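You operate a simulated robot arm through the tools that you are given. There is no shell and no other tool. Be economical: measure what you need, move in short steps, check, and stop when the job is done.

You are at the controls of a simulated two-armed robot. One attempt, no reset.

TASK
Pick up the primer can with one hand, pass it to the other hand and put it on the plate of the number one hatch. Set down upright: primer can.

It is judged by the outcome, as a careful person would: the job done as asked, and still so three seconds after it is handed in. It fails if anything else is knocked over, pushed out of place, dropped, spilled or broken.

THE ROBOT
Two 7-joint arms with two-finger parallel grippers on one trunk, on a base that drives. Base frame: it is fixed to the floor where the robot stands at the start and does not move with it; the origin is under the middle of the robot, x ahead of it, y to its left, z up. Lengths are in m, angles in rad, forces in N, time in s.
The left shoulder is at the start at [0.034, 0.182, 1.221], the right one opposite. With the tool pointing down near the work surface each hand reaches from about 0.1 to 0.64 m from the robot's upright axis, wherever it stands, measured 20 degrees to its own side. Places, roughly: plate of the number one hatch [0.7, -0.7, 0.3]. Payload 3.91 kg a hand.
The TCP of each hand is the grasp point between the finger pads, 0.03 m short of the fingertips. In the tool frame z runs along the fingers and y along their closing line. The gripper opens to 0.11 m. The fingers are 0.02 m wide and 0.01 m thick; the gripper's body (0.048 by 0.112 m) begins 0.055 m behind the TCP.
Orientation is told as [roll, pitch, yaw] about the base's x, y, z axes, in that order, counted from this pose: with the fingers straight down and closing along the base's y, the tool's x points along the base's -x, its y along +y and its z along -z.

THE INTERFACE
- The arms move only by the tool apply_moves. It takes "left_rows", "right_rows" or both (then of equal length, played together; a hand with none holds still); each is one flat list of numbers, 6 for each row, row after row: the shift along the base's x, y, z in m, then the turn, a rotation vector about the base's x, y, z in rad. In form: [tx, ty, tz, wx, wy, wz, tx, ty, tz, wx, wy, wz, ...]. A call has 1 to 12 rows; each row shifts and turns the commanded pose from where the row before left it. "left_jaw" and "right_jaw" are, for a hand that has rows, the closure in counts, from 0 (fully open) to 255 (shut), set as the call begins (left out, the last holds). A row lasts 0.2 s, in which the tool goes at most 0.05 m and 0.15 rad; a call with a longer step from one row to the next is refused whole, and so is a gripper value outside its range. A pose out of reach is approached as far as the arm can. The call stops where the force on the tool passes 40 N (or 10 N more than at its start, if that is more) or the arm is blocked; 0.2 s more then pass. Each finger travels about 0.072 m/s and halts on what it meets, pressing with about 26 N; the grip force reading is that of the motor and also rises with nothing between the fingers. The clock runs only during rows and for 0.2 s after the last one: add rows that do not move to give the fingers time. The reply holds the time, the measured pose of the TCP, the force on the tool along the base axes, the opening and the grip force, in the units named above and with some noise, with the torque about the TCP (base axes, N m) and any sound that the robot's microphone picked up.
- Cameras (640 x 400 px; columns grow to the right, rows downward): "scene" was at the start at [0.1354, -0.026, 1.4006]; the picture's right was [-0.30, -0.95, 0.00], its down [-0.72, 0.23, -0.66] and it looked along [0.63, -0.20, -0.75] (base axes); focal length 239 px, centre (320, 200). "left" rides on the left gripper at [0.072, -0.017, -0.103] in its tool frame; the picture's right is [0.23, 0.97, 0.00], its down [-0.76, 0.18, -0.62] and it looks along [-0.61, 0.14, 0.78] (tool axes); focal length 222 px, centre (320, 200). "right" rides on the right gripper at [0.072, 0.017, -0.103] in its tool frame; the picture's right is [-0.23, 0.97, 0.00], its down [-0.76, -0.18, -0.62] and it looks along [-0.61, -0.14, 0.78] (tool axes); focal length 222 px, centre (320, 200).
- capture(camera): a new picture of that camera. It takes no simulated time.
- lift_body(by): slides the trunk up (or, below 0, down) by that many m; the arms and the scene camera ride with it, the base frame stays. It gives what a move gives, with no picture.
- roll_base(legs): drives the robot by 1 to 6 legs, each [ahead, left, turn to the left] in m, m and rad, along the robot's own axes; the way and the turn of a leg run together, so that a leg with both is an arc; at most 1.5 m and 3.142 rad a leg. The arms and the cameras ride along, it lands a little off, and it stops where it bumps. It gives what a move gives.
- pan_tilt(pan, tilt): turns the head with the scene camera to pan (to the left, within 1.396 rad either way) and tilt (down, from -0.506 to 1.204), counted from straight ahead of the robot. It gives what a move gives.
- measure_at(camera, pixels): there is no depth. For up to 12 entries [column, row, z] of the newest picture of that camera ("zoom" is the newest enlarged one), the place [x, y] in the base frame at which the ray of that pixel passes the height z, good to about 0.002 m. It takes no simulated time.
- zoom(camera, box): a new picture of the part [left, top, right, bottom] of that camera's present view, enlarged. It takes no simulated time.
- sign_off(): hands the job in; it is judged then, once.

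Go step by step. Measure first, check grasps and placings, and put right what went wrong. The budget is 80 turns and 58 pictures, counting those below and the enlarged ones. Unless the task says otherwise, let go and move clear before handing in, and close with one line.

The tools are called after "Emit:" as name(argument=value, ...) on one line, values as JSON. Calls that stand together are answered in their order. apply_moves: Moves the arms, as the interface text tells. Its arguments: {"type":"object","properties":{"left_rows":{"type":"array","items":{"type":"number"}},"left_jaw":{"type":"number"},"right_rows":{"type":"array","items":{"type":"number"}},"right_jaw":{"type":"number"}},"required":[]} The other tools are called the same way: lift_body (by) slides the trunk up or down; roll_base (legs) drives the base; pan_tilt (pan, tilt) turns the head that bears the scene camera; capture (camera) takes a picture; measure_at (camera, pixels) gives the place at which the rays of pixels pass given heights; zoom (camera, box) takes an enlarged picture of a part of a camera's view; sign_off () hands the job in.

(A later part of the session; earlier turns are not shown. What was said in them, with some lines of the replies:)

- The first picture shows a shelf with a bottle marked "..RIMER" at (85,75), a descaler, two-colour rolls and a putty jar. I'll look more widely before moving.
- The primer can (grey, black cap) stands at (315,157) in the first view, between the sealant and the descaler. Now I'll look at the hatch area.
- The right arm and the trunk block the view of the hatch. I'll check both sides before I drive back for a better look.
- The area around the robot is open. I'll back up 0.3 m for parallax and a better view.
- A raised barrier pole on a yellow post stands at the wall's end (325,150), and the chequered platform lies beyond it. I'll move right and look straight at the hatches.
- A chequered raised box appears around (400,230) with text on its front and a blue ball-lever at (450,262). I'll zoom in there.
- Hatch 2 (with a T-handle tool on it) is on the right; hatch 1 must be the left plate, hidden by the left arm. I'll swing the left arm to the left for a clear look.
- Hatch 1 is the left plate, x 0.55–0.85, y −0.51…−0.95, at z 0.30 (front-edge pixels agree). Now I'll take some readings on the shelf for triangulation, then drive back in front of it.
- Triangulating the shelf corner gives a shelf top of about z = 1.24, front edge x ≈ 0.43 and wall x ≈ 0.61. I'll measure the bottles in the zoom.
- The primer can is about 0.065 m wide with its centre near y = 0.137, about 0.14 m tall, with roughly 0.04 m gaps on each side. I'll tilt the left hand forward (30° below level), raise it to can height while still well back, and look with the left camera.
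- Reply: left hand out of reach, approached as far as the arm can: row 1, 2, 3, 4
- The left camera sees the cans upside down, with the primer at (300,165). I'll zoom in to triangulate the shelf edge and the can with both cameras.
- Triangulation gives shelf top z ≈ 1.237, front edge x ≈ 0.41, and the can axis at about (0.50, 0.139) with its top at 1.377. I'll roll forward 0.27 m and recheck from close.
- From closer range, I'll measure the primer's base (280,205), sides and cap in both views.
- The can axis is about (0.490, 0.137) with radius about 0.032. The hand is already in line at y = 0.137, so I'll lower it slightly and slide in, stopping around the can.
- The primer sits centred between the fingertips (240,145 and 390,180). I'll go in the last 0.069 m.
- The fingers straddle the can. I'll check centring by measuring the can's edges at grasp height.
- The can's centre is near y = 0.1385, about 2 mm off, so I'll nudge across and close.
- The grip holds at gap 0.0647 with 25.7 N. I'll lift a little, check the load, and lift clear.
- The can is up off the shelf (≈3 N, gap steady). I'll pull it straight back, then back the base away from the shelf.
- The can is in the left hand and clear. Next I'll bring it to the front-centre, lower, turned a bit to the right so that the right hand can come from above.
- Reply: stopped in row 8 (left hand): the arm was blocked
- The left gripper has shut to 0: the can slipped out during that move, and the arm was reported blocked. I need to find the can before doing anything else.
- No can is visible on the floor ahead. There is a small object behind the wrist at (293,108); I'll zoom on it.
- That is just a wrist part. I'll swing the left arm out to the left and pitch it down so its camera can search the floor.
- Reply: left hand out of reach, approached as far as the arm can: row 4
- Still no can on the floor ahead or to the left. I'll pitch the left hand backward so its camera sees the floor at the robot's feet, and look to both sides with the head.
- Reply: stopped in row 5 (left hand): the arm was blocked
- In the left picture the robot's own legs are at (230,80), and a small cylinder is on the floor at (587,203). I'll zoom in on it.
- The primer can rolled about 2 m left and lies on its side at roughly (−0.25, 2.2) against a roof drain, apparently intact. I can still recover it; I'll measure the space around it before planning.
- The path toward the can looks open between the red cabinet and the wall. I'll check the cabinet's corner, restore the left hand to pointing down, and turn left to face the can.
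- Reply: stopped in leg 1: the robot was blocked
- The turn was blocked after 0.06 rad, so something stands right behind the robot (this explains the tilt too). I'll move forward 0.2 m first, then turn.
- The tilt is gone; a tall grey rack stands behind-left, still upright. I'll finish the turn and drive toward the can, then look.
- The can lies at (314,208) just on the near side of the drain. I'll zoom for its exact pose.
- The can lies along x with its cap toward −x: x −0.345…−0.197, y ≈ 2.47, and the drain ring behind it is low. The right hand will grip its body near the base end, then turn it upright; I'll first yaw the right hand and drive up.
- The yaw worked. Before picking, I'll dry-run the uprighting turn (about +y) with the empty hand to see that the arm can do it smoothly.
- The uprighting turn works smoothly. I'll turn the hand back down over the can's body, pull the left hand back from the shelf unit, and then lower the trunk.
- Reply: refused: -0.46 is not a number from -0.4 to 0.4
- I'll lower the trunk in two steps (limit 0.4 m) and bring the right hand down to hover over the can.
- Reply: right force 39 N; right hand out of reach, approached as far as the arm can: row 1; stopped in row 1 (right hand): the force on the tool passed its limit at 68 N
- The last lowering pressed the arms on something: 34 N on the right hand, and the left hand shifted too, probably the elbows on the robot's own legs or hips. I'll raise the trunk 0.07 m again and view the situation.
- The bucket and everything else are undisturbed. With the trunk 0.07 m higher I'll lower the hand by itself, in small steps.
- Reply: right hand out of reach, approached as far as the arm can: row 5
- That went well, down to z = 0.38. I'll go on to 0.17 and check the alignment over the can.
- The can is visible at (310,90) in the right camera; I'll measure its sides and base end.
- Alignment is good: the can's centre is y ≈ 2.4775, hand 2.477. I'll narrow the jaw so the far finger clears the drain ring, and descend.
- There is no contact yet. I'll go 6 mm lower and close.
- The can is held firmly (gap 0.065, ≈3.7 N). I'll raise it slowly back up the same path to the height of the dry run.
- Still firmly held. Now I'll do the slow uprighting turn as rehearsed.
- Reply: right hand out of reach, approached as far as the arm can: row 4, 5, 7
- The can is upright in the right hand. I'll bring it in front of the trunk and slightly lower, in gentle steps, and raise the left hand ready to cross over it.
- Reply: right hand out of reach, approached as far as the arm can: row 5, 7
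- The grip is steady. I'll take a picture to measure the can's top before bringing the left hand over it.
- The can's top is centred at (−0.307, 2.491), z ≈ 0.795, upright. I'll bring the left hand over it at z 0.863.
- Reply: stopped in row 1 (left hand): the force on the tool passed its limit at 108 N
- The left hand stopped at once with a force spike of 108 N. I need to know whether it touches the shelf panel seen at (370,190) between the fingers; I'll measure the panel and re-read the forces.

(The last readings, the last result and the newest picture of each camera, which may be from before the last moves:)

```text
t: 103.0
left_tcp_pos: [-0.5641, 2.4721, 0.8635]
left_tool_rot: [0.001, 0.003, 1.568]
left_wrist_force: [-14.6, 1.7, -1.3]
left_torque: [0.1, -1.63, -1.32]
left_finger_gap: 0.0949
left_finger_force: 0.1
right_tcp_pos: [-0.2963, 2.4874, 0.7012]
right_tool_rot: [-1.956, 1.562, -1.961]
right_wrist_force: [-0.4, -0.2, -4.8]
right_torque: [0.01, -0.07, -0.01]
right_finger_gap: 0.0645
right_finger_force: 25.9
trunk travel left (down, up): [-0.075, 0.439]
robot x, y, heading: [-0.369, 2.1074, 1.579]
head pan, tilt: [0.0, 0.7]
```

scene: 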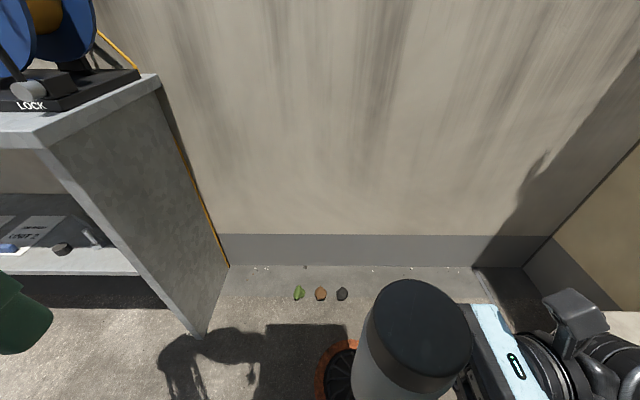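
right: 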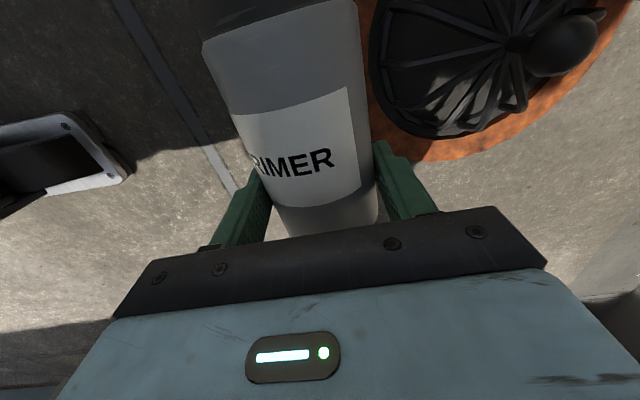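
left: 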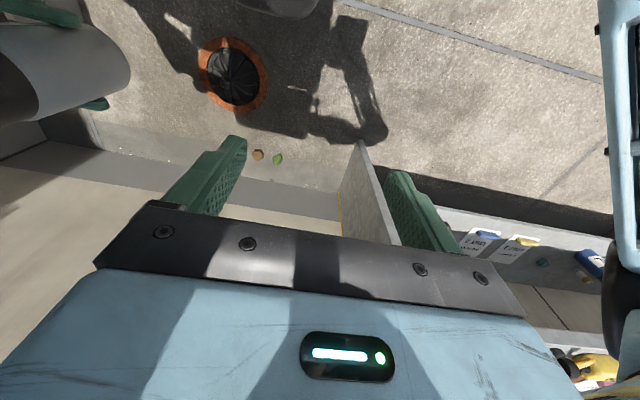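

The residual force and torque put the contact about (−0.09, +0.11) from the TCP — the left hand's own camera pressing on its forearm because the hand is higher than its shoulder. I'll lower both hands by about 0.15 m so the handover is done lower.

Emit:
apply_moves(left_rows=[-0.003, 0, -0.015, 0, 0, 0, 0, 0, -0.015, 0, 0, 0, 0, 0, -0.015, 0, 0, 0, 0, 0, -0.015, 0, 0, 0, 0, 0, -0.015, 0, 0, 0, 0, 0, -0.015, 0, 0, 0, 0, 0, -0.015, 0, 0, 0, 0, 0, -0.015, 0, 0, 0, 0, 0, -0.015, 0, 0, 0, 0, 0, -0.015, 0, 0, 0], right_rows=[0, 0, -0.015, 0, 0, 0, 0, 0, -0.015, 0, 0, 0, 0, 0, -0.015, 0, 0, 0, 0, 0, -0.015, 0, 0, 0, 0, 0, -0.015, 0, 0, 0, 0, 0, -0.015, 0, 0, 0, 0, 0, -0.015, 0, 0, 0, 0, 0, -0.015, 0, 0, 0, 0, 0, -0.015, 0, 0, 0, 0, 0, -0.015, 0, 0, 0])

```text
t: 105.0
left_tcp_pos: [-0.5656, 2.4738, 0.7317]
left_tool_rot: [-0.004, 0.004, 1.573]
left_wrist_force: [-0.6, -0.1, 0.2]
left_torque: [-0.09, -0.01, 0.0]
left_finger_gap: 0.0948
left_finger_force: 0.0
right_tcp_pos: [-0.2957, 2.488, 0.5638]
right_tool_rot: [-1.859, 1.561, -1.862]
right_wrist_force: [0.5, -0.2, -3.7]
right_torque: [0.01, -0.04, 0.0]
right_finger_gap: 0.0652
right_finger_force: 25.8
trunk travel left (down, up): [-0.075, 0.439]
robot x, y, heading: [-0.372, 2.1085, 1.581]
head pan, tilt: [0.0, 0.7]
stopped in row 10 (left hand): the force on the tool passed its limit at 68 N (the readings are from after the stop); the commanded pose is now the measured one
```

The right hand now holds at z 0.564 (can top ≈0.658), and the left at 0.732 is free of load again. I'll try moving the left hand across at this height.

Emit:
apply_moves(left_rows=[0.01, 0, 0, 0, 0, 0, 0.02, 0, 0, 0, 0, 0, 0.025, 0.002, 0, 0, 0, 0, 0.025, 0.002, 0, 0, 0, 0, 0.025, 0.002, 0, 0, 0, 0, 0.025, 0.002, 0, 0, 0, 0, 0.025, 0.002, 0, 0, 0, 0, 0.025, 0.002, 0, 0, 0, 0, 0.025, 0.002, 0, 0, 0, 0, 0.02, 0.002, 0, 0, 0, 0, 0.02, 0.002, 0, 0, 0, 0, 0.013, 0, 0, 0, 0, 0])

```text
t: 105.4
left_tcp_pos: [-0.5621, 2.4761, 0.7331]
left_tool_rot: [-0.003, 0.004, 1.572]
left_wrist_force: [0.5, 1.7, 2.3]
left_torque: [-0.3, 0.01, 0.11]
left_finger_gap: 0.0949
left_finger_force: 0.1
right_tcp_pos: [-0.2962, 2.4866, 0.5638]
right_tool_rot: [-1.758, 1.56, -1.761]
right_wrist_force: [0.4, -0.3, -4.0]
right_torque: [-0.02, -0.05, 0.0]
right_finger_gap: 0.065
right_finger_force: 26.1
trunk travel left (down, up): [-0.075, 0.439]
robot x, y, heading: [-0.3687, 2.111, 1.578]
head pan, tilt: [0.0, 0.7]
stopped in row 1 (left hand): the force on the tool passed its limit at 53 N (the readings are from after the stop); the commanded pose is now the measured one
```

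The remaining torque again points at the left camera pressing on its own forearm. I'll yaw the left hand +90° (mirror of what worked freely for the right), so its camera sits to the side.

Emit:
apply_moves(left_rows=[-0.005, 0.005, 0.005, 0, 0, 0.1, 0, 0.005, 0.005, 0, 0, 0.14, 0, 0, 0, 0, 0, 0.14, 0, 0, 0, 0, 0, 0.14, 0, 0, 0, 0, 0, 0.14, 0, 0, 0, 0, 0, 0.14, 0, 0, 0, 0, 0, 0.14, 0, 0, 0, 0, 0, 0.14, 0, 0, 0, 0, 0, 0.14, 0, 0, 0, 0, 0, 0.14, 0, 0, 0, 0, 0, 0.14, 0, 0, 0, 0, 0, 0.07])

```text
t: 108.0
left_tcp_pos: [-0.5757, 2.4937, 0.7437]
left_tool_rot: [0.001, 0.006, 3.14]
left_wrist_force: [1.0, 0.5, 0.1]
left_torque: [-0.03, 0.02, -0.01]
left_finger_gap: 0.095
left_finger_force: 0.1
left hand out of reach, approached as far as the arm can: row 12
right_tcp_pos: [-0.297, 2.4885, 0.5643]
right_tool_rot: [-1.878, 1.564, -1.882]
right_wrist_force: [0.6, -1.0, -3.1]
right_torque: [0.0, -0.07, 0.01]
right_finger_gap: 0.0651
right_finger_force: 26.5
trunk travel left (down, up): [-0.075, 0.439]
robot x, y, heading: [-0.369, 2.1091, 1.579]
head pan, tilt: [0.0, 0.7]
```

The left hand is free now, yawed with its camera to the side. I'll move it across above the can.

Emit:
apply_moves(left_rows=[0.015, 0, 0, 0, 0, 0, 0.025, 0, 0, 0, 0, 0, 0.025, 0, 0, 0, 0, 0, 0.025, 0, 0, 0, 0, 0, 0.025, 0, 0, 0, 0, 0, 0.025, 0, 0, 0, 0, 0, 0.025, 0, 0, 0, 0, 0, 0.025, 0, 0, 0, 0, 0, 0.025, 0, 0, 0, 0, 0, 0.025, 0, 0, 0, 0, 0, 0.02, 0, 0, 0, 0, 0, 0.008, 0, 0, 0, 0, 0])

```text
t: 110.6
left_tcp_pos: [-0.3604, 2.5907, 0.7515]
left_tool_rot: [0.002, 0.003, 3.137]
left_wrist_force: [-0.1, -0.6, 0.6]
left_torque: [0.0, -0.01, -0.01]
left_finger_gap: 0.0949
left_finger_force: 0.0
left hand out of reach, approached as far as the arm can: row 1, 2, 3, 4, 5, 6, 7, 8, 9, 10
right_tcp_pos: [-0.2952, 2.4876, 0.5649]
right_tool_rot: [-1.889, 1.561, -1.896]
right_wrist_force: [-1.0, -0.5, -3.7]
right_torque: [0.0, -0.03, 0.01]
right_finger_gap: 0.0654
right_finger_force: 25.8
trunk travel left (down, up): [-0.075, 0.439]
robot x, y, heading: [-0.3698, 2.1085, 1.581]
head pan, tilt: [0.0, 0.7]
```

The left hand lagged (reported out of reach for most rows, but not the last two). I'll give it a moment with null rows and read where it settles.

Emit:
apply_moves(left_rows=[0, 0, 0, 0, 0, 0, 0, 0, 0, 0, 0, 0, 0, 0, 0, 0, 0, 0])

```text
t: 111.4
left_tcp_pos: [-0.3611, 2.5902, 0.7515]
left_tool_rot: [0.001, 0.002, 3.136]
left_wrist_force: [-0.7, 0.0, -0.4]
left_torque: [0.01, -0.02, 0.03]
left_finger_gap: 0.0953
left_finger_force: 0.2
right_tcp_pos: [-0.2965, 2.4879, 0.564]
right_tool_rot: [-1.89, 1.562, -1.896]
right_wrist_force: [-0.3, -0.8, -3.2]
right_torque: [0.05, -0.06, 0.01]
right_finger_gap: 0.0652
right_finger_force: 25.9
trunk travel left (down, up): [-0.075, 0.439]
robot x, y, heading: [-0.3686, 2.108, 1.583]
head pan, tilt: [0.0, 0.7]
```

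The left hand is stable at (−0.361, 2.590). Rather than force it closer, I'll move the right hand with the can under it.

Emit:
apply_moves(right_rows=[-0.0065, 0.0125, 0, 0, 0, 0, -0.0065, 0.0125, 0, 0, 0, 0, -0.0065, 0.0125, 0, 0, 0, 0, -0.0065, 0.0125, 0, 0, 0, 0, -0.0065, 0.0125, 0, 0, 0, 0, -0.0065, 0.0125, 0, 0, 0, 0, -0.0065, 0.0125, 0, 0, 0, 0, -0.0065, 0.0125, 0, 0, 0, 0])

Emit:
pan_tilt(pan=0.0, tilt=0.75)

Emit:
capture(camera="scene")

```text
t: 113.2
left_tcp_pos: [-0.3611, 2.5898, 0.7505]
left_tool_rot: [0.003, 0.003, 3.137]
left_wrist_force: [-0.1, -0.4, 0.2]
left_torque: [0.0, -0.01, 0.03]
left_finger_gap: 0.0947
left_finger_force: 0.2
right_tcp_pos: [-0.3475, 2.5872, 0.5655]
right_tool_rot: [-1.846, 1.562, -1.85]
right_wrist_force: [0.9, -0.4, -2.9]
right_torque: [0.03, -0.04, 0.0]
right_finger_gap: 0.065
right_finger_force: 26.4
trunk travel left (down, up): [-0.075, 0.439]
robot x, y, heading: [-0.3704, 2.1087, 1.582]
head pan, tilt: [0.0, 0.7]
```

```text
t: 113.8
left_tcp_pos: [-0.3609, 2.5904, 0.7511]
left_tool_rot: [0.003, 0.004, 3.138]
left_wrist_force: [0.8, 0.2, -0.3]
left_torque: [0.0, 0.01, -0.02]
left_finger_gap: 0.0949
left_finger_force: 0.0
right_tcp_pos: [-0.3488, 2.5868, 0.5659]
right_tool_rot: [-1.901, 1.562, -1.905]
right_wrist_force: [-0.3, -0.5, -4.3]
right_torque: [-0.01, -0.07, 0.02]
right_finger_gap: 0.0649
right_finger_force: 26.1
trunk travel left (down, up): [-0.075, 0.439]
robot x, y, heading: [-0.37, 2.1104, 1.578]
head pan, tilt: [0.0, 0.75]
```

```text
4 pictures are left
```

scene: 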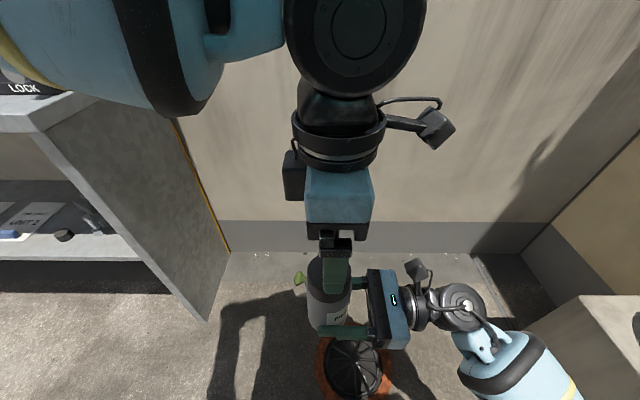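

The left hand is directly above the can. The right hand has tracked reliably, so I'll raise the can 0.109 m up between the left fingers.

Emit:
apply_moves(right_rows=[0, 0, 0.0136, 0, 0, 0, 0, 0, 0.0136, 0, 0, 0, 0, 0, 0.0136, 0, 0, 0, 0, 0, 0.0136, 0, 0, 0, 0, 0, 0.0136, 0, 0, 0, 0, 0, 0.0136, 0, 0, 0, 0, 0, 0.0136, 0, 0, 0, 0, 0, 0.0136, 0, 0, 0])

Emit:
zoom(camera="scene", box=[240, 130, 480, 350])

```text
t: 115.6
left_tcp_pos: [-0.3605, 2.5903, 0.752]
left_tool_rot: [0.002, 0.004, 3.136]
left_wrist_force: [0.2, 0.4, 0.1]
left_torque: [0.02, -0.01, -0.02]
left_finger_gap: 0.095
left_finger_force: 0.0
right_tcp_pos: [-0.3486, 2.5868, 0.6742]
right_tool_rot: [-1.874, 1.559, -1.878]
right_wrist_force: [-0.7, 0.5, -4.0]
right_torque: [0.04, -0.07, 0.02]
right_finger_gap: 0.0652
right_finger_force: 25.5
trunk travel left (down, up): [-0.075, 0.439]
robot x, y, heading: [-0.3708, 2.1108, 1.579]
head pan, tilt: [0.0, 0.75]
```

```text
1.82 times, centred on (360, 240) of scene
```

zoom: 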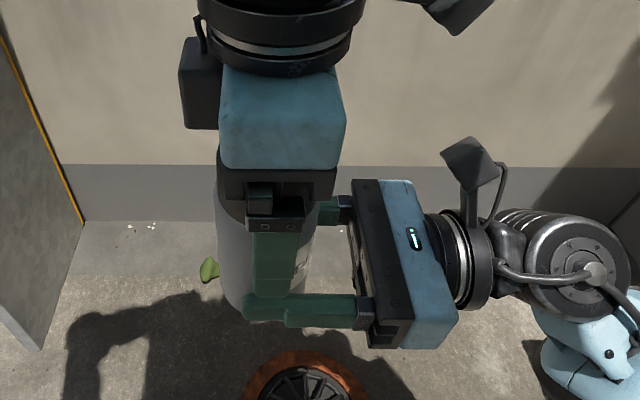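

The can sits between the left fingers, and the left fingertips are above the right fingers. I'll close the left hand.

Emit:
apply_moves(left_rows=[0, 0, 0, 0, 0, 0, 0, 0, 0, 0, 0, 0, 0, 0, 0, 0, 0, 0, 0, 0, 0, 0, 0, 0], left_jaw=255)

```text
t: 116.6
left_tcp_pos: [-0.3611, 2.5896, 0.7504]
left_tool_rot: [0.004, 0.003, 3.134]
left_wrist_force: [1.8, -14.3, -0.3]
left_torque: [-0.96, -0.17, 0.12]
left_finger_gap: 0.0658
left_finger_force: 26.2
right_tcp_pos: [-0.3486, 2.5875, 0.6737]
right_tool_rot: [-1.897, 1.562, -1.903]
right_wrist_force: [-1.1, 15.1, -4.4]
right_torque: [-0.17, 0.01, -0.36]
right_finger_gap: 0.065
right_finger_force: 25.8
trunk travel left (down, up): [-0.075, 0.439]
robot x, y, heading: [-0.3722, 2.1093, 1.577]
head pan, tilt: [0.0, 0.75]
```

Both hands hold the can (left gap 0.0658, right 0.065). I'll open the right hand and back it straight out to the right.

Emit:
apply_moves(right_rows=[0, 0, 0, 0, 0, 0, 0, 0, 0, 0, 0, 0, 0, 0, 0, 0, 0, 0], right_jaw=30)

Emit:
apply_moves(right_rows=[0.01, 0, 0, 0, 0, 0, 0.015, 0, 0, 0, 0, 0, 0.02, 0, 0, 0, 0, 0, 0.02, 0, 0, 0, 0, 0, 0.02, 0, 0, 0, 0, 0, 0.02, 0, 0, 0, 0, 0, 0.02, 0, 0, 0, 0, 0])

```text
t: 117.4
left_tcp_pos: [-0.3594, 2.5903, 0.7519]
left_tool_rot: [-0.001, 0.005, 3.137]
left_wrist_force: [-0.1, -0.1, -0.1]
left_torque: [0.0, -0.02, 0.02]
left_finger_gap: 0.0657
left_finger_force: 26.0
right_tcp_pos: [-0.3482, 2.587, 0.6756]
right_tool_rot: [-1.928, 1.56, -1.931]
right_wrist_force: [0.5, -0.6, 0.1]
right_torque: [0.0, 0.05, 0.02]
right_finger_gap: 0.0968
right_finger_force: 0.1
trunk travel left (down, up): [-0.075, 0.439]
robot x, y, heading: [-0.3708, 2.1108, 1.574]
head pan, tilt: [0.0, 0.75]
```

```text
t: 119.0
left_tcp_pos: [-0.3589, 2.5898, 0.7511]
left_tool_rot: [0.002, 0.001, 3.137]
left_wrist_force: [-0.3, -0.2, 0.3]
left_torque: [0.0, -0.06, 0.0]
left_finger_gap: 0.0655
left_finger_force: 25.9
right_tcp_pos: [-0.2225, 2.5881, 0.6745]
right_tool_rot: [-1.861, 1.561, -1.865]
right_wrist_force: [-0.2, 0.8, 0.8]
right_torque: [-0.03, -0.02, 0.01]
right_finger_gap: 0.0969
right_finger_force: 0.1
trunk travel left (down, up): [-0.075, 0.439]
robot x, y, heading: [-0.369, 2.1118, 1.578]
head pan, tilt: [0.0, 0.75]
```

The left grip reads a steady 0.0655 gap, but I see no weight on the wrist reading, so I'll verify with one picture.

Emit:
apply_moves(left_rows=[0, 0, 0.01, 0, 0, 0, 0, 0, 0, 0, 0, 0], right_rows=[0.02, 0, 0, 0, 0, 0, 0.02, 0, 0, 0, 0, 0])

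Emit:
capture(camera="scene")

```text
t: 119.6
left_tcp_pos: [-0.3597, 2.5891, 0.7612]
left_tool_rot: [-0.001, 0.005, 3.136]
left_wrist_force: [-0.1, 1.0, -3.4]
left_torque: [0.01, -0.01, 0.03]
left_finger_gap: 0.0659
left_finger_force: 25.6
right_tcp_pos: [-0.1829, 2.5862, 0.6734]
right_tool_rot: [-1.957, 1.564, -1.962]
right_wrist_force: [0.7, 0.1, -0.3]
right_torque: [0.03, 0.03, 0.01]
right_finger_gap: 0.0969
right_finger_force: 0.1
trunk travel left (down, up): [-0.075, 0.439]
robot x, y, heading: [-0.367, 2.1072, 1.581]
head pan, tilt: [0.0, 0.75]
```

```text
2 pictures are left
```

scene: 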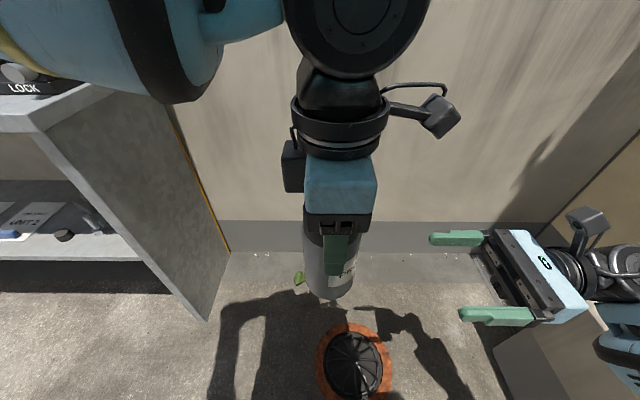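

The handover is done: the left hand holds the can upright (−3.4 N) and the right is clear. I'll fold the right hand back to pointing down, then reverse along the way I came.

Emit:
apply_moves(right_rows=[0.008, -0.01, 0, 0, -0.131, 0, 0.008, -0.01, 0, 0, -0.131, 0, 0.008, -0.01, 0, 0, -0.131, 0, 0.008, -0.01, 0, 0, -0.131, 0, 0.008, -0.01, 0, 0, -0.131, 0, 0.008, -0.01, 0, 0, -0.131, 0, 0.008, -0.01, 0, 0, -0.131, 0, 0.008, -0.01, 0, 0, -0.131, 0, 0.008, -0.01, 0, 0, -0.131, 0, 0.008, -0.01, 0, 0, -0.131, 0, 0.008, -0.01, 0, 0, -0.131, 0, 0.008, -0.01, 0, 0, -0.13, 0])

Emit:
roll_base(legs=[[-0.9, -0.15, 0]])

```text
t: 122.2
left_tcp_pos: [-0.3616, 2.5903, 0.7605]
left_tool_rot: [-0.001, 0.002, 3.137]
left_wrist_force: [-0.3, 0.3, -3.6]
left_torque: [0.0, -0.02, 0.05]
left_finger_gap: 0.0656
left_finger_force: 26.2
right_tcp_pos: [-0.0814, 2.4964, 0.6822]
right_tool_rot: [0.003, -0.001, -0.008]
right_wrist_force: [-0.1, -0.1, 0.2]
right_torque: [-0.01, -0.03, 0.01]
right_finger_gap: 0.097
right_finger_force: 0.0
right hand out of reach, approached as far as the arm can: row 10, 11, 12
trunk travel left (down, up): [-0.075, 0.439]
robot x, y, heading: [-0.3672, 2.1088, 1.58]
head pan, tilt: [0.0, 0.75]
```

```text
t: 127.0
left_tcp_pos: [-0.2032, 1.689, 0.7621]
left_tool_rot: [0.001, 0.004, 3.142]
left_wrist_force: [0.0, 0.2, -3.6]
left_torque: [-0.02, 0.02, 0.03]
left_finger_gap: 0.0657
left_finger_force: 25.5
right_tcp_pos: [0.0765, 1.5958, 0.6816]
right_tool_rot: [0.003, 0.001, -0.004]
right_wrist_force: [0.0, -0.5, 0.1]
right_torque: [-0.01, -0.03, -0.01]
right_finger_gap: 0.097
right_finger_force: 0.1
trunk travel left (down, up): [-0.075, 0.439]
robot x, y, heading: [-0.2089, 1.2065, 1.584]
head pan, tilt: [0.0, 0.75]
```

The can is steady. I'll continue in reverse toward the hatch side.

Emit:
roll_base(legs=[[-1.2, 0, -0.013]])

Emit:
roll_base(legs=[[-1.2, 0, 0]])

```text
t: 133.1
left_tcp_pos: [-0.1878, 0.487, 0.7618]
left_tool_rot: [0.001, 0.003, 3.134]
left_wrist_force: [-0.1, 0.0, -2.8]
left_torque: [0.03, -0.03, -0.03]
left_finger_gap: 0.0657
left_finger_force: 26.4
right_tcp_pos: [0.0913, 0.3932, 0.6816]
right_tool_rot: [0.001, 0.001, -0.01]
right_wrist_force: [0.1, -0.1, 0.1]
right_torque: [0.01, -0.01, 0.0]
right_finger_gap: 0.0972
right_finger_force: 0.1
trunk travel left (down, up): [-0.075, 0.439]
robot x, y, heading: [-0.1991, 0.0079, 1.582]
head pan, tilt: [0.0, 0.75]
```

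```text
t: 136.7
left_tcp_pos: [-0.1884, -0.1495, 0.7609]
left_tool_rot: [0.003, 0.002, -3.139]
left_wrist_force: [0.5, 0.3, -3.8]
left_torque: [-0.01, 0.0, 0.01]
left_finger_gap: 0.0658
left_finger_force: 25.7
right_tcp_pos: [0.081, -0.2386, 0.6803]
right_tool_rot: [0.002, 0.016, 0.03]
right_wrist_force: [-0.6, 0.0, 0.0]
right_torque: [-0.01, 0.02, 0.04]
right_finger_gap: 0.0969
right_finger_force: 0.0
trunk travel left (down, up): [-0.075, 0.439]
robot x, y, heading: [-0.1959, -0.6337, 1.595]
head pan, tilt: [0.0, 0.75]
stopped in leg 1: the robot was blocked; the commanded pose is now the measured one
```

The robot was blocked at y = −0.63 and the right arm was slightly deflected — probably its elbow against the barrier pole. I'll drive forward away from it, then turn to face the wall, so I can sidestep past the pole as I did earlier.

Emit:
roll_base(legs=[[0.53, 0, -0.02]])

Emit:
roll_base(legs=[[0, 0, -1.575]])

```text
t: 137.3
left_tcp_pos: [-0.1897, -0.1503, 0.761]
left_tool_rot: [0.003, 0.002, -3.139]
left_wrist_force: [0.3, 0.4, -3.1]
left_torque: [-0.04, 0.01, -0.02]
left_finger_gap: 0.0657
left_finger_force: 25.4
right_tcp_pos: [0.0806, -0.2392, 0.6813]
right_tool_rot: [0.005, 0.016, 0.032]
right_wrist_force: [-0.9, -0.8, -0.6]
right_torque: [0.01, -0.01, 0.01]
right_finger_gap: 0.097
right_finger_force: 0.0
trunk travel left (down, up): [-0.075, 0.439]
robot x, y, heading: [-0.1947, -0.6274, 1.59]
head pan, tilt: [0.0, 0.75]
stopped in leg 1: the robot was blocked; the commanded pose is now the measured one
```

```text
t: 138.1
left_tcp_pos: [-0.1898, -0.1502, 0.7607]
left_tool_rot: [0.003, 0.002, 3.139]
left_wrist_force: [0.2, 0.8, -4.2]
left_torque: [-0.01, 0.01, 0.03]
left_finger_gap: 0.0654
left_finger_force: 25.8
right_tcp_pos: [0.0807, -0.2395, 0.6823]
right_tool_rot: [0.005, 0.018, 0.033]
right_wrist_force: [-0.3, 0.4, -0.4]
right_torque: [0.0, -0.01, 0.0]
right_finger_gap: 0.0968
right_finger_force: 0.1
trunk travel left (down, up): [-0.075, 0.439]
robot x, y, heading: [-0.196, -0.6316, 1.588]
head pan, tilt: [0.0, 0.75]
stopped in leg 1: the robot was blocked; the commanded pose is now the measured one
```

The robot is blocked both ways, so something is caught on the right side. I need one picture of the right arm to see what.

Emit:
pan_tilt(pan=-1.25, tilt=0.65)

Emit:
capture(camera="scene")

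```text
t: 139.5
left_tcp_pos: [-0.1877, -0.1496, 0.762]
left_tool_rot: [0.001, 0.002, 3.14]
left_wrist_force: [-0.1, -0.4, -2.5]
left_torque: [0.0, 0.0, 0.0]
left_finger_gap: 0.0657
left_finger_force: 26.1
right_tcp_pos: [0.0813, -0.2386, 0.6824]
right_tool_rot: [0.005, 0.017, 0.031]
right_wrist_force: [0.6, 0.5, 0.5]
right_torque: [0.02, 0.01, 0.03]
right_finger_gap: 0.0973
right_finger_force: 0.0
trunk travel left (down, up): [-0.075, 0.439]
robot x, y, heading: [-0.1973, -0.631, 1.588]
head pan, tilt: [-1.25, 0.649]
```

```text
1 pictures are left
```

scene: 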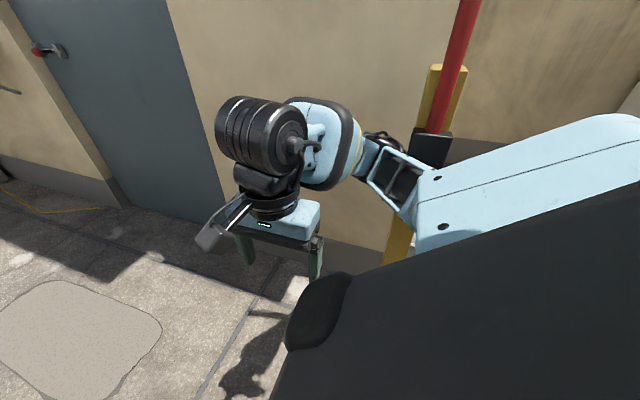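

The right elbow (385,140) is against the barrier's pivot box and post (432,145). I'll sidestep left, straight away from the post.

Emit:
roll_base(legs=[[0, 0.12, 0]])

```text
t: 141.2
left_tcp_pos: [-0.3072, -0.1521, 0.7617]
left_tool_rot: [0.001, 0.0, 3.136]
left_wrist_force: [0.9, 0.9, -3.1]
left_torque: [-0.01, -0.02, 0.01]
left_finger_gap: 0.0655
left_finger_force: 26.0
right_tcp_pos: [-0.0373, -0.2433, 0.6809]
right_tool_rot: [0.008, 0.016, 0.031]
right_wrist_force: [-0.7, -0.2, -0.4]
right_torque: [0.02, -0.04, 0.01]
right_finger_gap: 0.097
right_finger_force: 0.1
trunk travel left (down, up): [-0.075, 0.439]
robot x, y, heading: [-0.3135, -0.6326, 1.587]
head pan, tilt: [-1.25, 0.649]
```

Free again. With the post now 0.12 m clear of the elbow, I'll continue in reverse.

Emit:
roll_base(legs=[[-0.55, 0, -0.015]])

```text
t: 144.4
left_tcp_pos: [-0.2933, -0.7081, 0.7611]
left_tool_rot: [0.001, 0.003, 3.122]
left_wrist_force: [-0.6, -0.5, -2.0]
left_torque: [0.05, -0.02, 0.02]
left_finger_gap: 0.0655
left_finger_force: 25.6
right_tcp_pos: [-0.026, -0.8021, 0.6813]
right_tool_rot: [0.007, 0.018, 0.012]
right_wrist_force: [-0.1, 0.2, 0.4]
right_torque: [-0.02, 0.0, -0.04]
right_finger_gap: 0.0971
right_finger_force: 0.0
trunk travel left (down, up): [-0.075, 0.439]
robot x, y, heading: [-0.3085, -1.1919, 1.568]
head pan, tilt: [-1.25, 0.649]
```

I'm now beside the hatch at (−0.31, −1.19). I'll turn to heading 0.65 and move up so that the can ends short of the plate's front edge line, leaving the rest to the arm.

Emit:
roll_base(legs=[[0, 0, -0.918], [0.3, -0.2, 0]])

```text
t: 149.1
left_tcp_pos: [0.4416, -0.8833, 0.7611]
left_tool_rot: [0.001, 0.002, 2.204]
left_wrist_force: [0.8, 1.0, -3.7]
left_torque: [-0.05, -0.01, -0.02]
left_finger_gap: 0.0653
left_finger_force: 26.0
right_tcp_pos: [0.5305, -1.1537, 0.6819]
right_tool_rot: [0.005, 0.017, -0.907]
right_wrist_force: [0.5, 0.6, -0.6]
right_torque: [-0.03, -0.01, 0.01]
right_finger_gap: 0.0968
right_finger_force: 0.1
trunk travel left (down, up): [-0.075, 0.439]
robot x, y, heading: [0.0519, -1.1592, 0.653]
head pan, tilt: [-1.25, 0.649]
```

All good. I'll roll forward another 0.18 m.

Emit:
roll_base(legs=[[0.18, -0.03, 0]])

```text
t: 150.6
left_tcp_pos: [0.6037, -0.7976, 0.7611]
left_tool_rot: [0.001, 0.001, 2.2]
left_wrist_force: [0.1, -0.2, -3.8]
left_torque: [0.01, 0.0, -0.02]
left_finger_gap: 0.0657
left_finger_force: 25.6
right_tcp_pos: [0.6922, -1.0675, 0.6798]
right_tool_rot: [0.006, 0.015, -0.907]
right_wrist_force: [0.8, 0.7, -0.7]
right_torque: [0.01, 0.03, 0.0]
right_finger_gap: 0.0967
right_finger_force: 0.1
trunk travel left (down, up): [-0.075, 0.439]
robot x, y, heading: [0.2144, -1.0774, 0.646]
head pan, tilt: [-1.25, 0.649]
```

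The can is over the plate's front part at (0.604, −0.798). I'll extend to (0.67, −0.755) while lowering to z ≈ 0.49.

Emit:
apply_moves(left_rows=[0.0066, 0.0043, -0.027, 0, 0, 0, 0.0066, 0.0043, -0.027, 0, 0, 0, 0.0066, 0.0043, -0.027, 0, 0, 0, 0.0066, 0.0043, -0.027, 0, 0, 0, 0.0066, 0.0043, -0.027, 0, 0, 0, 0.0066, 0.0043, -0.027, 0, 0, 0, 0.0066, 0.0043, -0.027, 0, 0, 0, 0.0066, 0.0043, -0.027, 0, 0, 0, 0.0066, 0.0043, -0.027, 0, 0, 0, 0.0066, 0.0043, -0.027, 0, 0, 0])

```text
t: 152.8
left_tcp_pos: [0.6696, -0.755, 0.4917]
left_tool_rot: [0.002, 0.001, 2.202]
left_wrist_force: [1.0, -0.3, -3.1]
left_torque: [0.0, -0.02, 0.01]
left_finger_gap: 0.0656
left_finger_force: 25.6
right_tcp_pos: [0.6908, -1.0691, 0.6819]
right_tool_rot: [0.006, 0.018, -0.908]
right_wrist_force: [-0.8, -0.1, 0.1]
right_torque: [-0.01, 0.01, -0.03]
right_finger_gap: 0.0968
right_finger_force: 0.0
trunk travel left (down, up): [-0.075, 0.439]
robot x, y, heading: [0.2132, -1.0782, 0.655]
head pan, tilt: [-1.25, 0.649]
```

Tracking is exact. I'll go down close to the expected contact (TCP ≈ 0.4235).

Emit:
apply_moves(left_rows=[0, 0, -0.02, 0, 0, 0, 0, 0, -0.02, 0, 0, 0, 0, 0, -0.012, 0, 0, 0, 0, 0, -0.004, 0, 0, 0, 0, 0, -0.004, 0, 0, 0, 0, 0, -0.004, 0, 0, 0])

```text
t: 154.2
left_tcp_pos: [0.6693, -0.7559, 0.427]
left_tool_rot: [0.002, 0.003, 2.201]
left_wrist_force: [-1.0, -0.4, -3.4]
left_torque: [-0.02, 0.03, 0.03]
left_finger_gap: 0.0653
left_finger_force: 25.5
right_tcp_pos: [0.6916, -1.068, 0.6821]
right_tool_rot: [0.008, 0.018, -0.909]
right_wrist_force: [-0.1, -0.2, -0.4]
right_torque: [0.03, -0.01, 0.01]
right_finger_gap: 0.0973
right_finger_force: 0.1
trunk travel left (down, up): [-0.075, 0.439]
robot x, y, heading: [0.2153, -1.0763, 0.654]
head pan, tilt: [-1.25, 0.649]
```

Emit:
apply_moves(left_rows=[0, 0, -0.002, 0, 0, 0, 0, 0, -0.002, 0, 0, 0])

Emit:
apply_moves(left_rows=[0, 0, -0.002, 0, 0, 0, 0, 0, 0, 0, 0, 0])

```text
t: 154.8
left_tcp_pos: [0.6708, -0.7541, 0.4242]
left_tool_rot: [0.001, 0.001, 2.202]
left_wrist_force: [-0.3, -0.2, -3.7]
left_torque: [-0.03, 0.02, -0.03]
left_finger_gap: 0.0657
left_finger_force: 25.8
right_tcp_pos: [0.691, -1.0689, 0.6808]
right_tool_rot: [0.009, 0.017, -0.907]
right_wrist_force: [-0.5, 1.0, 0.0]
right_torque: [0.02, -0.03, -0.01]
right_finger_gap: 0.0971
right_finger_force: 0.0
trunk travel left (down, up): [-0.075, 0.439]
robot x, y, heading: [0.2142, -1.0759, 0.65]
head pan, tilt: [-1.25, 0.649]
```

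```text
t: 155.4
left_tcp_pos: [0.6697, -0.7547, 0.4216]
left_tool_rot: [0.002, 0.001, 2.201]
left_wrist_force: [0.7, -0.1, -3.4]
left_torque: [0.0, 0.0, -0.03]
left_finger_gap: 0.0656
left_finger_force: 26.0
right_tcp_pos: [0.6904, -1.0685, 0.682]
right_tool_rot: [0.008, 0.017, -0.907]
right_wrist_force: [-0.7, 0.1, 1.0]
right_torque: [0.0, -0.03, 0.01]
right_finger_gap: 0.0971
right_finger_force: 0.0
trunk travel left (down, up): [-0.075, 0.439]
robot x, y, heading: [0.2144, -1.0808, 0.652]
head pan, tilt: [-1.25, 0.649]
```

There is no contact yet at 0.4216; I'll continue in 2 mm steps.

Emit:
apply_moves(left_rows=[0, 0, -0.002, 0, 0, 0, 0, 0, -0.001, 0, 0, 0])

Emit:
apply_moves(left_rows=[0, 0, -0.002, 0, 0, 0, 0, 0, 0, 0, 0, 0])

```text
t: 156.0
left_tcp_pos: [0.6684, -0.7539, 0.4188]
left_tool_rot: [0.001, 0.002, 2.2]
left_wrist_force: [0.7, -0.5, -3.2]
left_torque: [0.04, -0.04, -0.02]
left_finger_gap: 0.0659
left_finger_force: 25.9
right_tcp_pos: [0.691, -1.0693, 0.6818]
right_tool_rot: [0.007, 0.018, -0.906]
right_wrist_force: [-0.5, -0.3, 0.5]
right_torque: [0.0, 0.02, 0.01]
right_finger_gap: 0.0971
right_finger_force: 0.1
trunk travel left (down, up): [-0.075, 0.439]
robot x, y, heading: [0.2107, -1.0748, 0.65]
head pan, tilt: [-1.25, 0.649]
```

```text
t: 156.6
left_tcp_pos: [0.6695, -0.7545, 0.4154]
left_tool_rot: [0.002, 0.002, 2.2]
left_wrist_force: [0.2, 1.0, -3.6]
left_torque: [-0.01, 0.0, 0.0]
left_finger_gap: 0.0658
left_finger_force: 25.6
right_tcp_pos: [0.6911, -1.0675, 0.6815]
right_tool_rot: [0.007, 0.018, -0.907]
right_wrist_force: [0.4, -1.0, -1.3]
right_torque: [-0.03, -0.03, 0.04]
right_finger_gap: 0.097
right_finger_force: 0.0
trunk travel left (down, up): [-0.075, 0.439]
robot x, y, heading: [0.2117, -1.074, 0.646]
head pan, tilt: [-1.25, 0.649]
```

Still carrying the full weight, so I'll continue with small steps and watch the force.

Emit:
apply_moves(left_rows=[0, 0, -0.002, 0, 0, 0, 0, 0, 0, 0, 0, 0])

Emit:
apply_moves(left_rows=[0, 0, -0.002, 0, 0, 0, 0, 0, 0, 0, 0, 0])

Emit:
apply_moves(left_rows=[0, 0, -0.0015, 0, 0, 0, 0, 0, 0, 0, 0, 0])

```text
t: 157.2
left_tcp_pos: [0.67, -0.7548, 0.4142]
left_tool_rot: [0.0, 0.002, 2.201]
left_wrist_force: [0.2, -0.4, -3.9]
left_torque: [-0.01, 0.0, 0.02]
left_finger_gap: 0.066
left_finger_force: 25.8
right_tcp_pos: [0.6913, -1.0684, 0.6816]
right_tool_rot: [0.006, 0.016, -0.906]
right_wrist_force: [0.0, 0.5, -0.2]
right_torque: [0.02, -0.05, -0.01]
right_finger_gap: 0.0973
right_finger_force: 0.1
trunk travel left (down, up): [-0.075, 0.439]
robot x, y, heading: [0.2166, -1.077, 0.649]
head pan, tilt: [-1.25, 0.649]
```

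```text
t: 157.8
left_tcp_pos: [0.6694, -0.7547, 0.411]
left_tool_rot: [0.003, 0.002, 2.202]
left_wrist_force: [1.0, 0.6, -3.5]
left_torque: [-0.01, 0.05, 0.01]
left_finger_gap: 0.0658
left_finger_force: 25.9
right_tcp_pos: [0.6917, -1.0684, 0.6823]
right_tool_rot: [0.008, 0.017, -0.908]
right_wrist_force: [0.3, 0.3, -0.1]
right_torque: [0.0, 0.0, 0.02]
right_finger_gap: 0.0969
right_finger_force: 0.1
trunk travel left (down, up): [-0.075, 0.439]
robot x, y, heading: [0.2152, -1.0774, 0.651]
head pan, tilt: [-1.25, 0.649]
```

```text
t: 158.4
left_tcp_pos: [0.6699, -0.7552, 0.4108]
left_tool_rot: [0.002, 0.002, 2.202]
left_wrist_force: [-0.7, 0.6, -3.3]
left_torque: [0.0, 0.04, 0.02]
left_finger_gap: 0.0659
left_finger_force: 26.1
right_tcp_pos: [0.6901, -1.0664, 0.6813]
right_tool_rot: [0.006, 0.017, -0.906]
right_wrist_force: [0.5, 0.4, -0.6]
right_torque: [-0.01, -0.03, 0.01]
right_finger_gap: 0.097
right_finger_force: 0.0
trunk travel left (down, up): [-0.075, 0.439]
robot x, y, heading: [0.2154, -1.0751, 0.651]
head pan, tilt: [-1.25, 0.649]
```

Emit:
apply_moves(left_rows=[0, 0, -0.002, 0, 0, 0, 0, 0, 0, 0, 0, 0])

Emit:
apply_moves(left_rows=[0, 0, -0.002, 0, 0, 0, 0, 0, 0, 0, 0, 0])

Emit:
apply_moves(left_rows=[0, 0, -0.002, 0, 0, 0, 0, 0, 0, 0, 0, 0])

```text
t: 159.0
left_tcp_pos: [0.6695, -0.7541, 0.4096]
left_tool_rot: [0.0, 0.002, 2.202]
left_wrist_force: [-1.3, 2.2, 5.3]
left_torque: [-0.08, 0.11, 0.0]
left_finger_gap: 0.0657
left_finger_force: 25.7
right_tcp_pos: [0.6907, -1.0679, 0.6823]
right_tool_rot: [0.006, 0.017, -0.908]
right_wrist_force: [0.4, -0.4, -0.4]
right_torque: [0.01, -0.02, 0.0]
right_finger_gap: 0.0971
right_finger_force: 0.0
trunk travel left (down, up): [-0.075, 0.439]
robot x, y, heading: [0.2118, -1.0759, 0.652]
head pan, tilt: [-1.25, 0.649]
```

```text
t: 159.6
left_tcp_pos: [0.6692, -0.7549, 0.4088]
left_tool_rot: [-0.002, 0.004, 2.202]
left_wrist_force: [-3.7, 2.8, 20.9]
left_torque: [-0.35, 0.54, -0.03]
left_finger_gap: 0.0656
left_finger_force: 25.8
right_tcp_pos: [0.6901, -1.0682, 0.6812]
right_tool_rot: [0.009, 0.018, -0.907]
right_wrist_force: [0.1, -0.2, -1.2]
right_torque: [0.0, 0.0, 0.02]
right_finger_gap: 0.0971
right_finger_force: 0.0
trunk travel left (down, up): [-0.075, 0.439]
robot x, y, heading: [0.2127, -1.075, 0.653]
head pan, tilt: [-1.25, 0.649]
```

```text
t: 160.2
left_tcp_pos: [0.6702, -0.7565, 0.4064]
left_tool_rot: [-0.002, 0.003, 2.2]
left_wrist_force: [2.5, 1.4, 16.7]
left_torque: [-0.11, 0.01, -0.03]
left_finger_gap: 0.0656
left_finger_force: 25.5
right_tcp_pos: [0.6907, -1.0688, 0.6822]
right_tool_rot: [0.008, 0.018, -0.908]
right_wrist_force: [0.8, 0.0, -0.7]
right_torque: [0.02, 0.01, 0.01]
right_finger_gap: 0.0968
right_finger_force: 0.0
trunk travel left (down, up): [-0.075, 0.439]
robot x, y, heading: [0.2097, -1.074, 0.654]
head pan, tilt: [-1.25, 0.649]
```

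The can touched down at TCP ≈ 0.410 and is pressed flat on the plate. I'll relax 1.5 mm, open, and lift straight up.

Emit:
apply_moves(left_rows=[0, 0, 0.0015, 0, 0, 0])

Emit:
apply_moves(left_rows=[0, 0, 0, 0, 0, 0, 0, 0, 0, 0, 0, 0, 0, 0, 0, 0, 0, 0], left_jaw=20)

Emit:
apply_moves(left_rows=[0, 0, 0.01, 0, 0, 0, 0, 0, 0.02, 0, 0, 0, 0, 0, 0.03, 0, 0, 0, 0, 0, 0.03, 0, 0, 0, 0, 0, 0.03, 0, 0, 0, 0, 0, 0.03, 0, 0, 0, 0, 0, 0.03, 0, 0, 0])

```text
t: 160.6
left_tcp_pos: [0.6691, -0.7544, 0.4064]
left_tool_rot: [0.001, 0.002, 2.2]
left_wrist_force: [5.1, -1.3, 11.5]
left_torque: [-0.16, -0.6, 0.01]
left_finger_gap: 0.0657
left_finger_force: 26.1
right_tcp_pos: [0.6907, -1.0693, 0.6808]
right_tool_rot: [0.008, 0.017, -0.908]
right_wrist_force: [-0.6, 0.1, -0.2]
right_torque: [0.03, 0.01, 0.02]
right_finger_gap: 0.0969
right_finger_force: 0.0
trunk travel left (down, up): [-0.075, 0.439]
robot x, y, heading: [0.2107, -1.081, 0.651]
head pan, tilt: [-1.25, 0.649]
```

```text
t: 161.4
left_tcp_pos: [0.6696, -0.7552, 0.407]
left_tool_rot: [0.002, 0.002, 2.201]
left_wrist_force: [0.8, 0.0, -0.3]
left_torque: [0.03, 0.0, 0.0]
left_finger_gap: 0.1014
left_finger_force: 0.1
right_tcp_pos: [0.6907, -1.0689, 0.682]
right_tool_rot: [0.007, 0.016, -0.908]
right_wrist_force: [-0.3, 0.4, 0.1]
right_torque: [-0.02, -0.02, -0.01]
right_finger_gap: 0.097
right_finger_force: 0.1
trunk travel left (down, up): [-0.075, 0.439]
robot x, y, heading: [0.2117, -1.0727, 0.646]
head pan, tilt: [-1.25, 0.649]
```

```text
t: 163.0
left_tcp_pos: [0.6687, -0.7546, 0.5853]
left_tool_rot: [0.003, 0.002, 2.203]
left_wrist_force: [0.5, -0.6, 0.1]
left_torque: [0.03, 0.0, 0.02]
left_finger_gap: 0.1016
left_finger_force: 0.0
right_tcp_pos: [0.6908, -1.0685, 0.6821]
right_tool_rot: [0.007, 0.017, -0.908]
right_wrist_force: [0.2, 0.6, -0.1]
right_torque: [0.0, -0.03, -0.02]
right_finger_gap: 0.0972
right_finger_force: 0.0
trunk travel left (down, up): [-0.075, 0.439]
robot x, y, heading: [0.2123, -1.0778, 0.649]
head pan, tilt: [-1.25, 0.649]
```

The left hand is clear of the can. I'll rise a little more, back away, and take the final picture.

Emit:
apply_moves(left_rows=[0, 0, 0.03, 0, 0, 0, 0, 0, 0.03, 0, 0, 0, 0, 0, 0.03, 0, 0, 0])

Emit:
roll_base(legs=[[-0.25, 0, 0]])

Emit:
pan_tilt(pan=0.0, tilt=0.6)

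Emit:
capture(camera="scene")

```text
t: 163.8
left_tcp_pos: [0.6682, -0.7554, 0.6781]
left_tool_rot: [0.001, 0.002, 2.202]
left_wrist_force: [-0.6, -0.3, 0.8]
left_torque: [0.0, -0.05, 0.01]
left_finger_gap: 0.1015
left_finger_force: 0.1
right_tcp_pos: [0.6908, -1.0679, 0.6825]
right_tool_rot: [0.006, 0.016, -0.908]
right_wrist_force: [-0.9, 0.3, -0.2]
right_torque: [-0.01, -0.02, 0.01]
right_finger_gap: 0.0971
right_finger_force: 0.0
trunk travel left (down, up): [-0.075, 0.439]
robot x, y, heading: [0.2131, -1.0731, 0.649]
head pan, tilt: [-1.25, 0.649]
```

```text
t: 165.7
left_tcp_pos: [0.4718, -0.9063, 0.6774]
left_tool_rot: [0.0, 0.002, 2.199]
left_wrist_force: [-1.0, 0.4, -0.2]
left_torque: [0.04, 0.0, 0.0]
left_finger_gap: 0.1014
left_finger_force: 0.0
right_tcp_pos: [0.4934, -1.2193, 0.6819]
right_tool_rot: [0.007, 0.017, -0.906]
right_wrist_force: [-1.0, 0.7, 0.2]
right_torque: [0.04, 0.0, -0.02]
right_finger_gap: 0.0968
right_finger_force: 0.1
trunk travel left (down, up): [-0.075, 0.439]
robot x, y, heading: [0.0151, -1.2279, 0.649]
head pan, tilt: [-1.25, 0.649]
```

```text
t: 167.1
left_tcp_pos: [0.4717, -0.9071, 0.677]
left_tool_rot: [0.002, 0.003, 2.2]
left_wrist_force: [-0.7, 0.0, -0.3]
left_torque: [0.01, 0.02, -0.02]
left_finger_gap: 0.1013
left_finger_force: 0.0
right_tcp_pos: [0.4914, -1.2187, 0.6811]
right_tool_rot: [0.008, 0.018, -0.907]
right_wrist_force: [-0.8, -0.4, -0.1]
right_torque: [0.03, -0.01, 0.02]
right_finger_gap: 0.0969
right_finger_force: 0.1
trunk travel left (down, up): [-0.075, 0.439]
robot x, y, heading: [0.0164, -1.2259, 0.647]
head pan, tilt: [0.0, 0.6]
```

```text
0 pictures are left
5 turns are left
```

scene: 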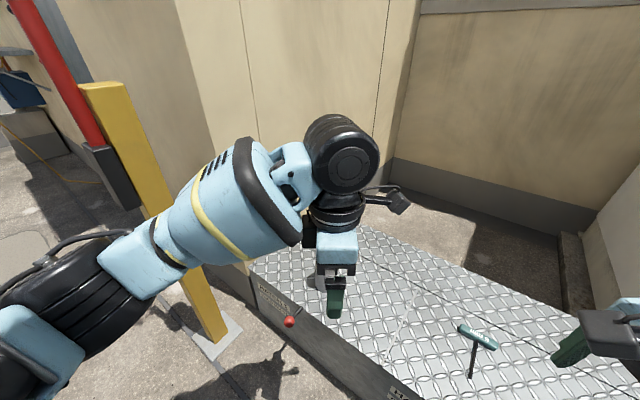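

The last picture shows part of the can's grey body standing on hatch 1's plate at about (315,270), mostly hidden by the left gripper. The barrier, red lever and T-handle tool are in place, and the release was clean with both hands empty, so I'm handing it in.

Emit:
sign_off()

```text
The job is handed in.
```

The primer can was passed from the right hand to the left and set down on the number one hatch plate. As far as the half-hidden last picture and the force readings show, it is standing upright. On the way I dropped it once from the left hand: it rolled about 2 m, and I picked it up off the floor with no damage I could see. The robot also bumped a rack behind it and brushed the barrier post; both still looked in place in the last views I had of them.
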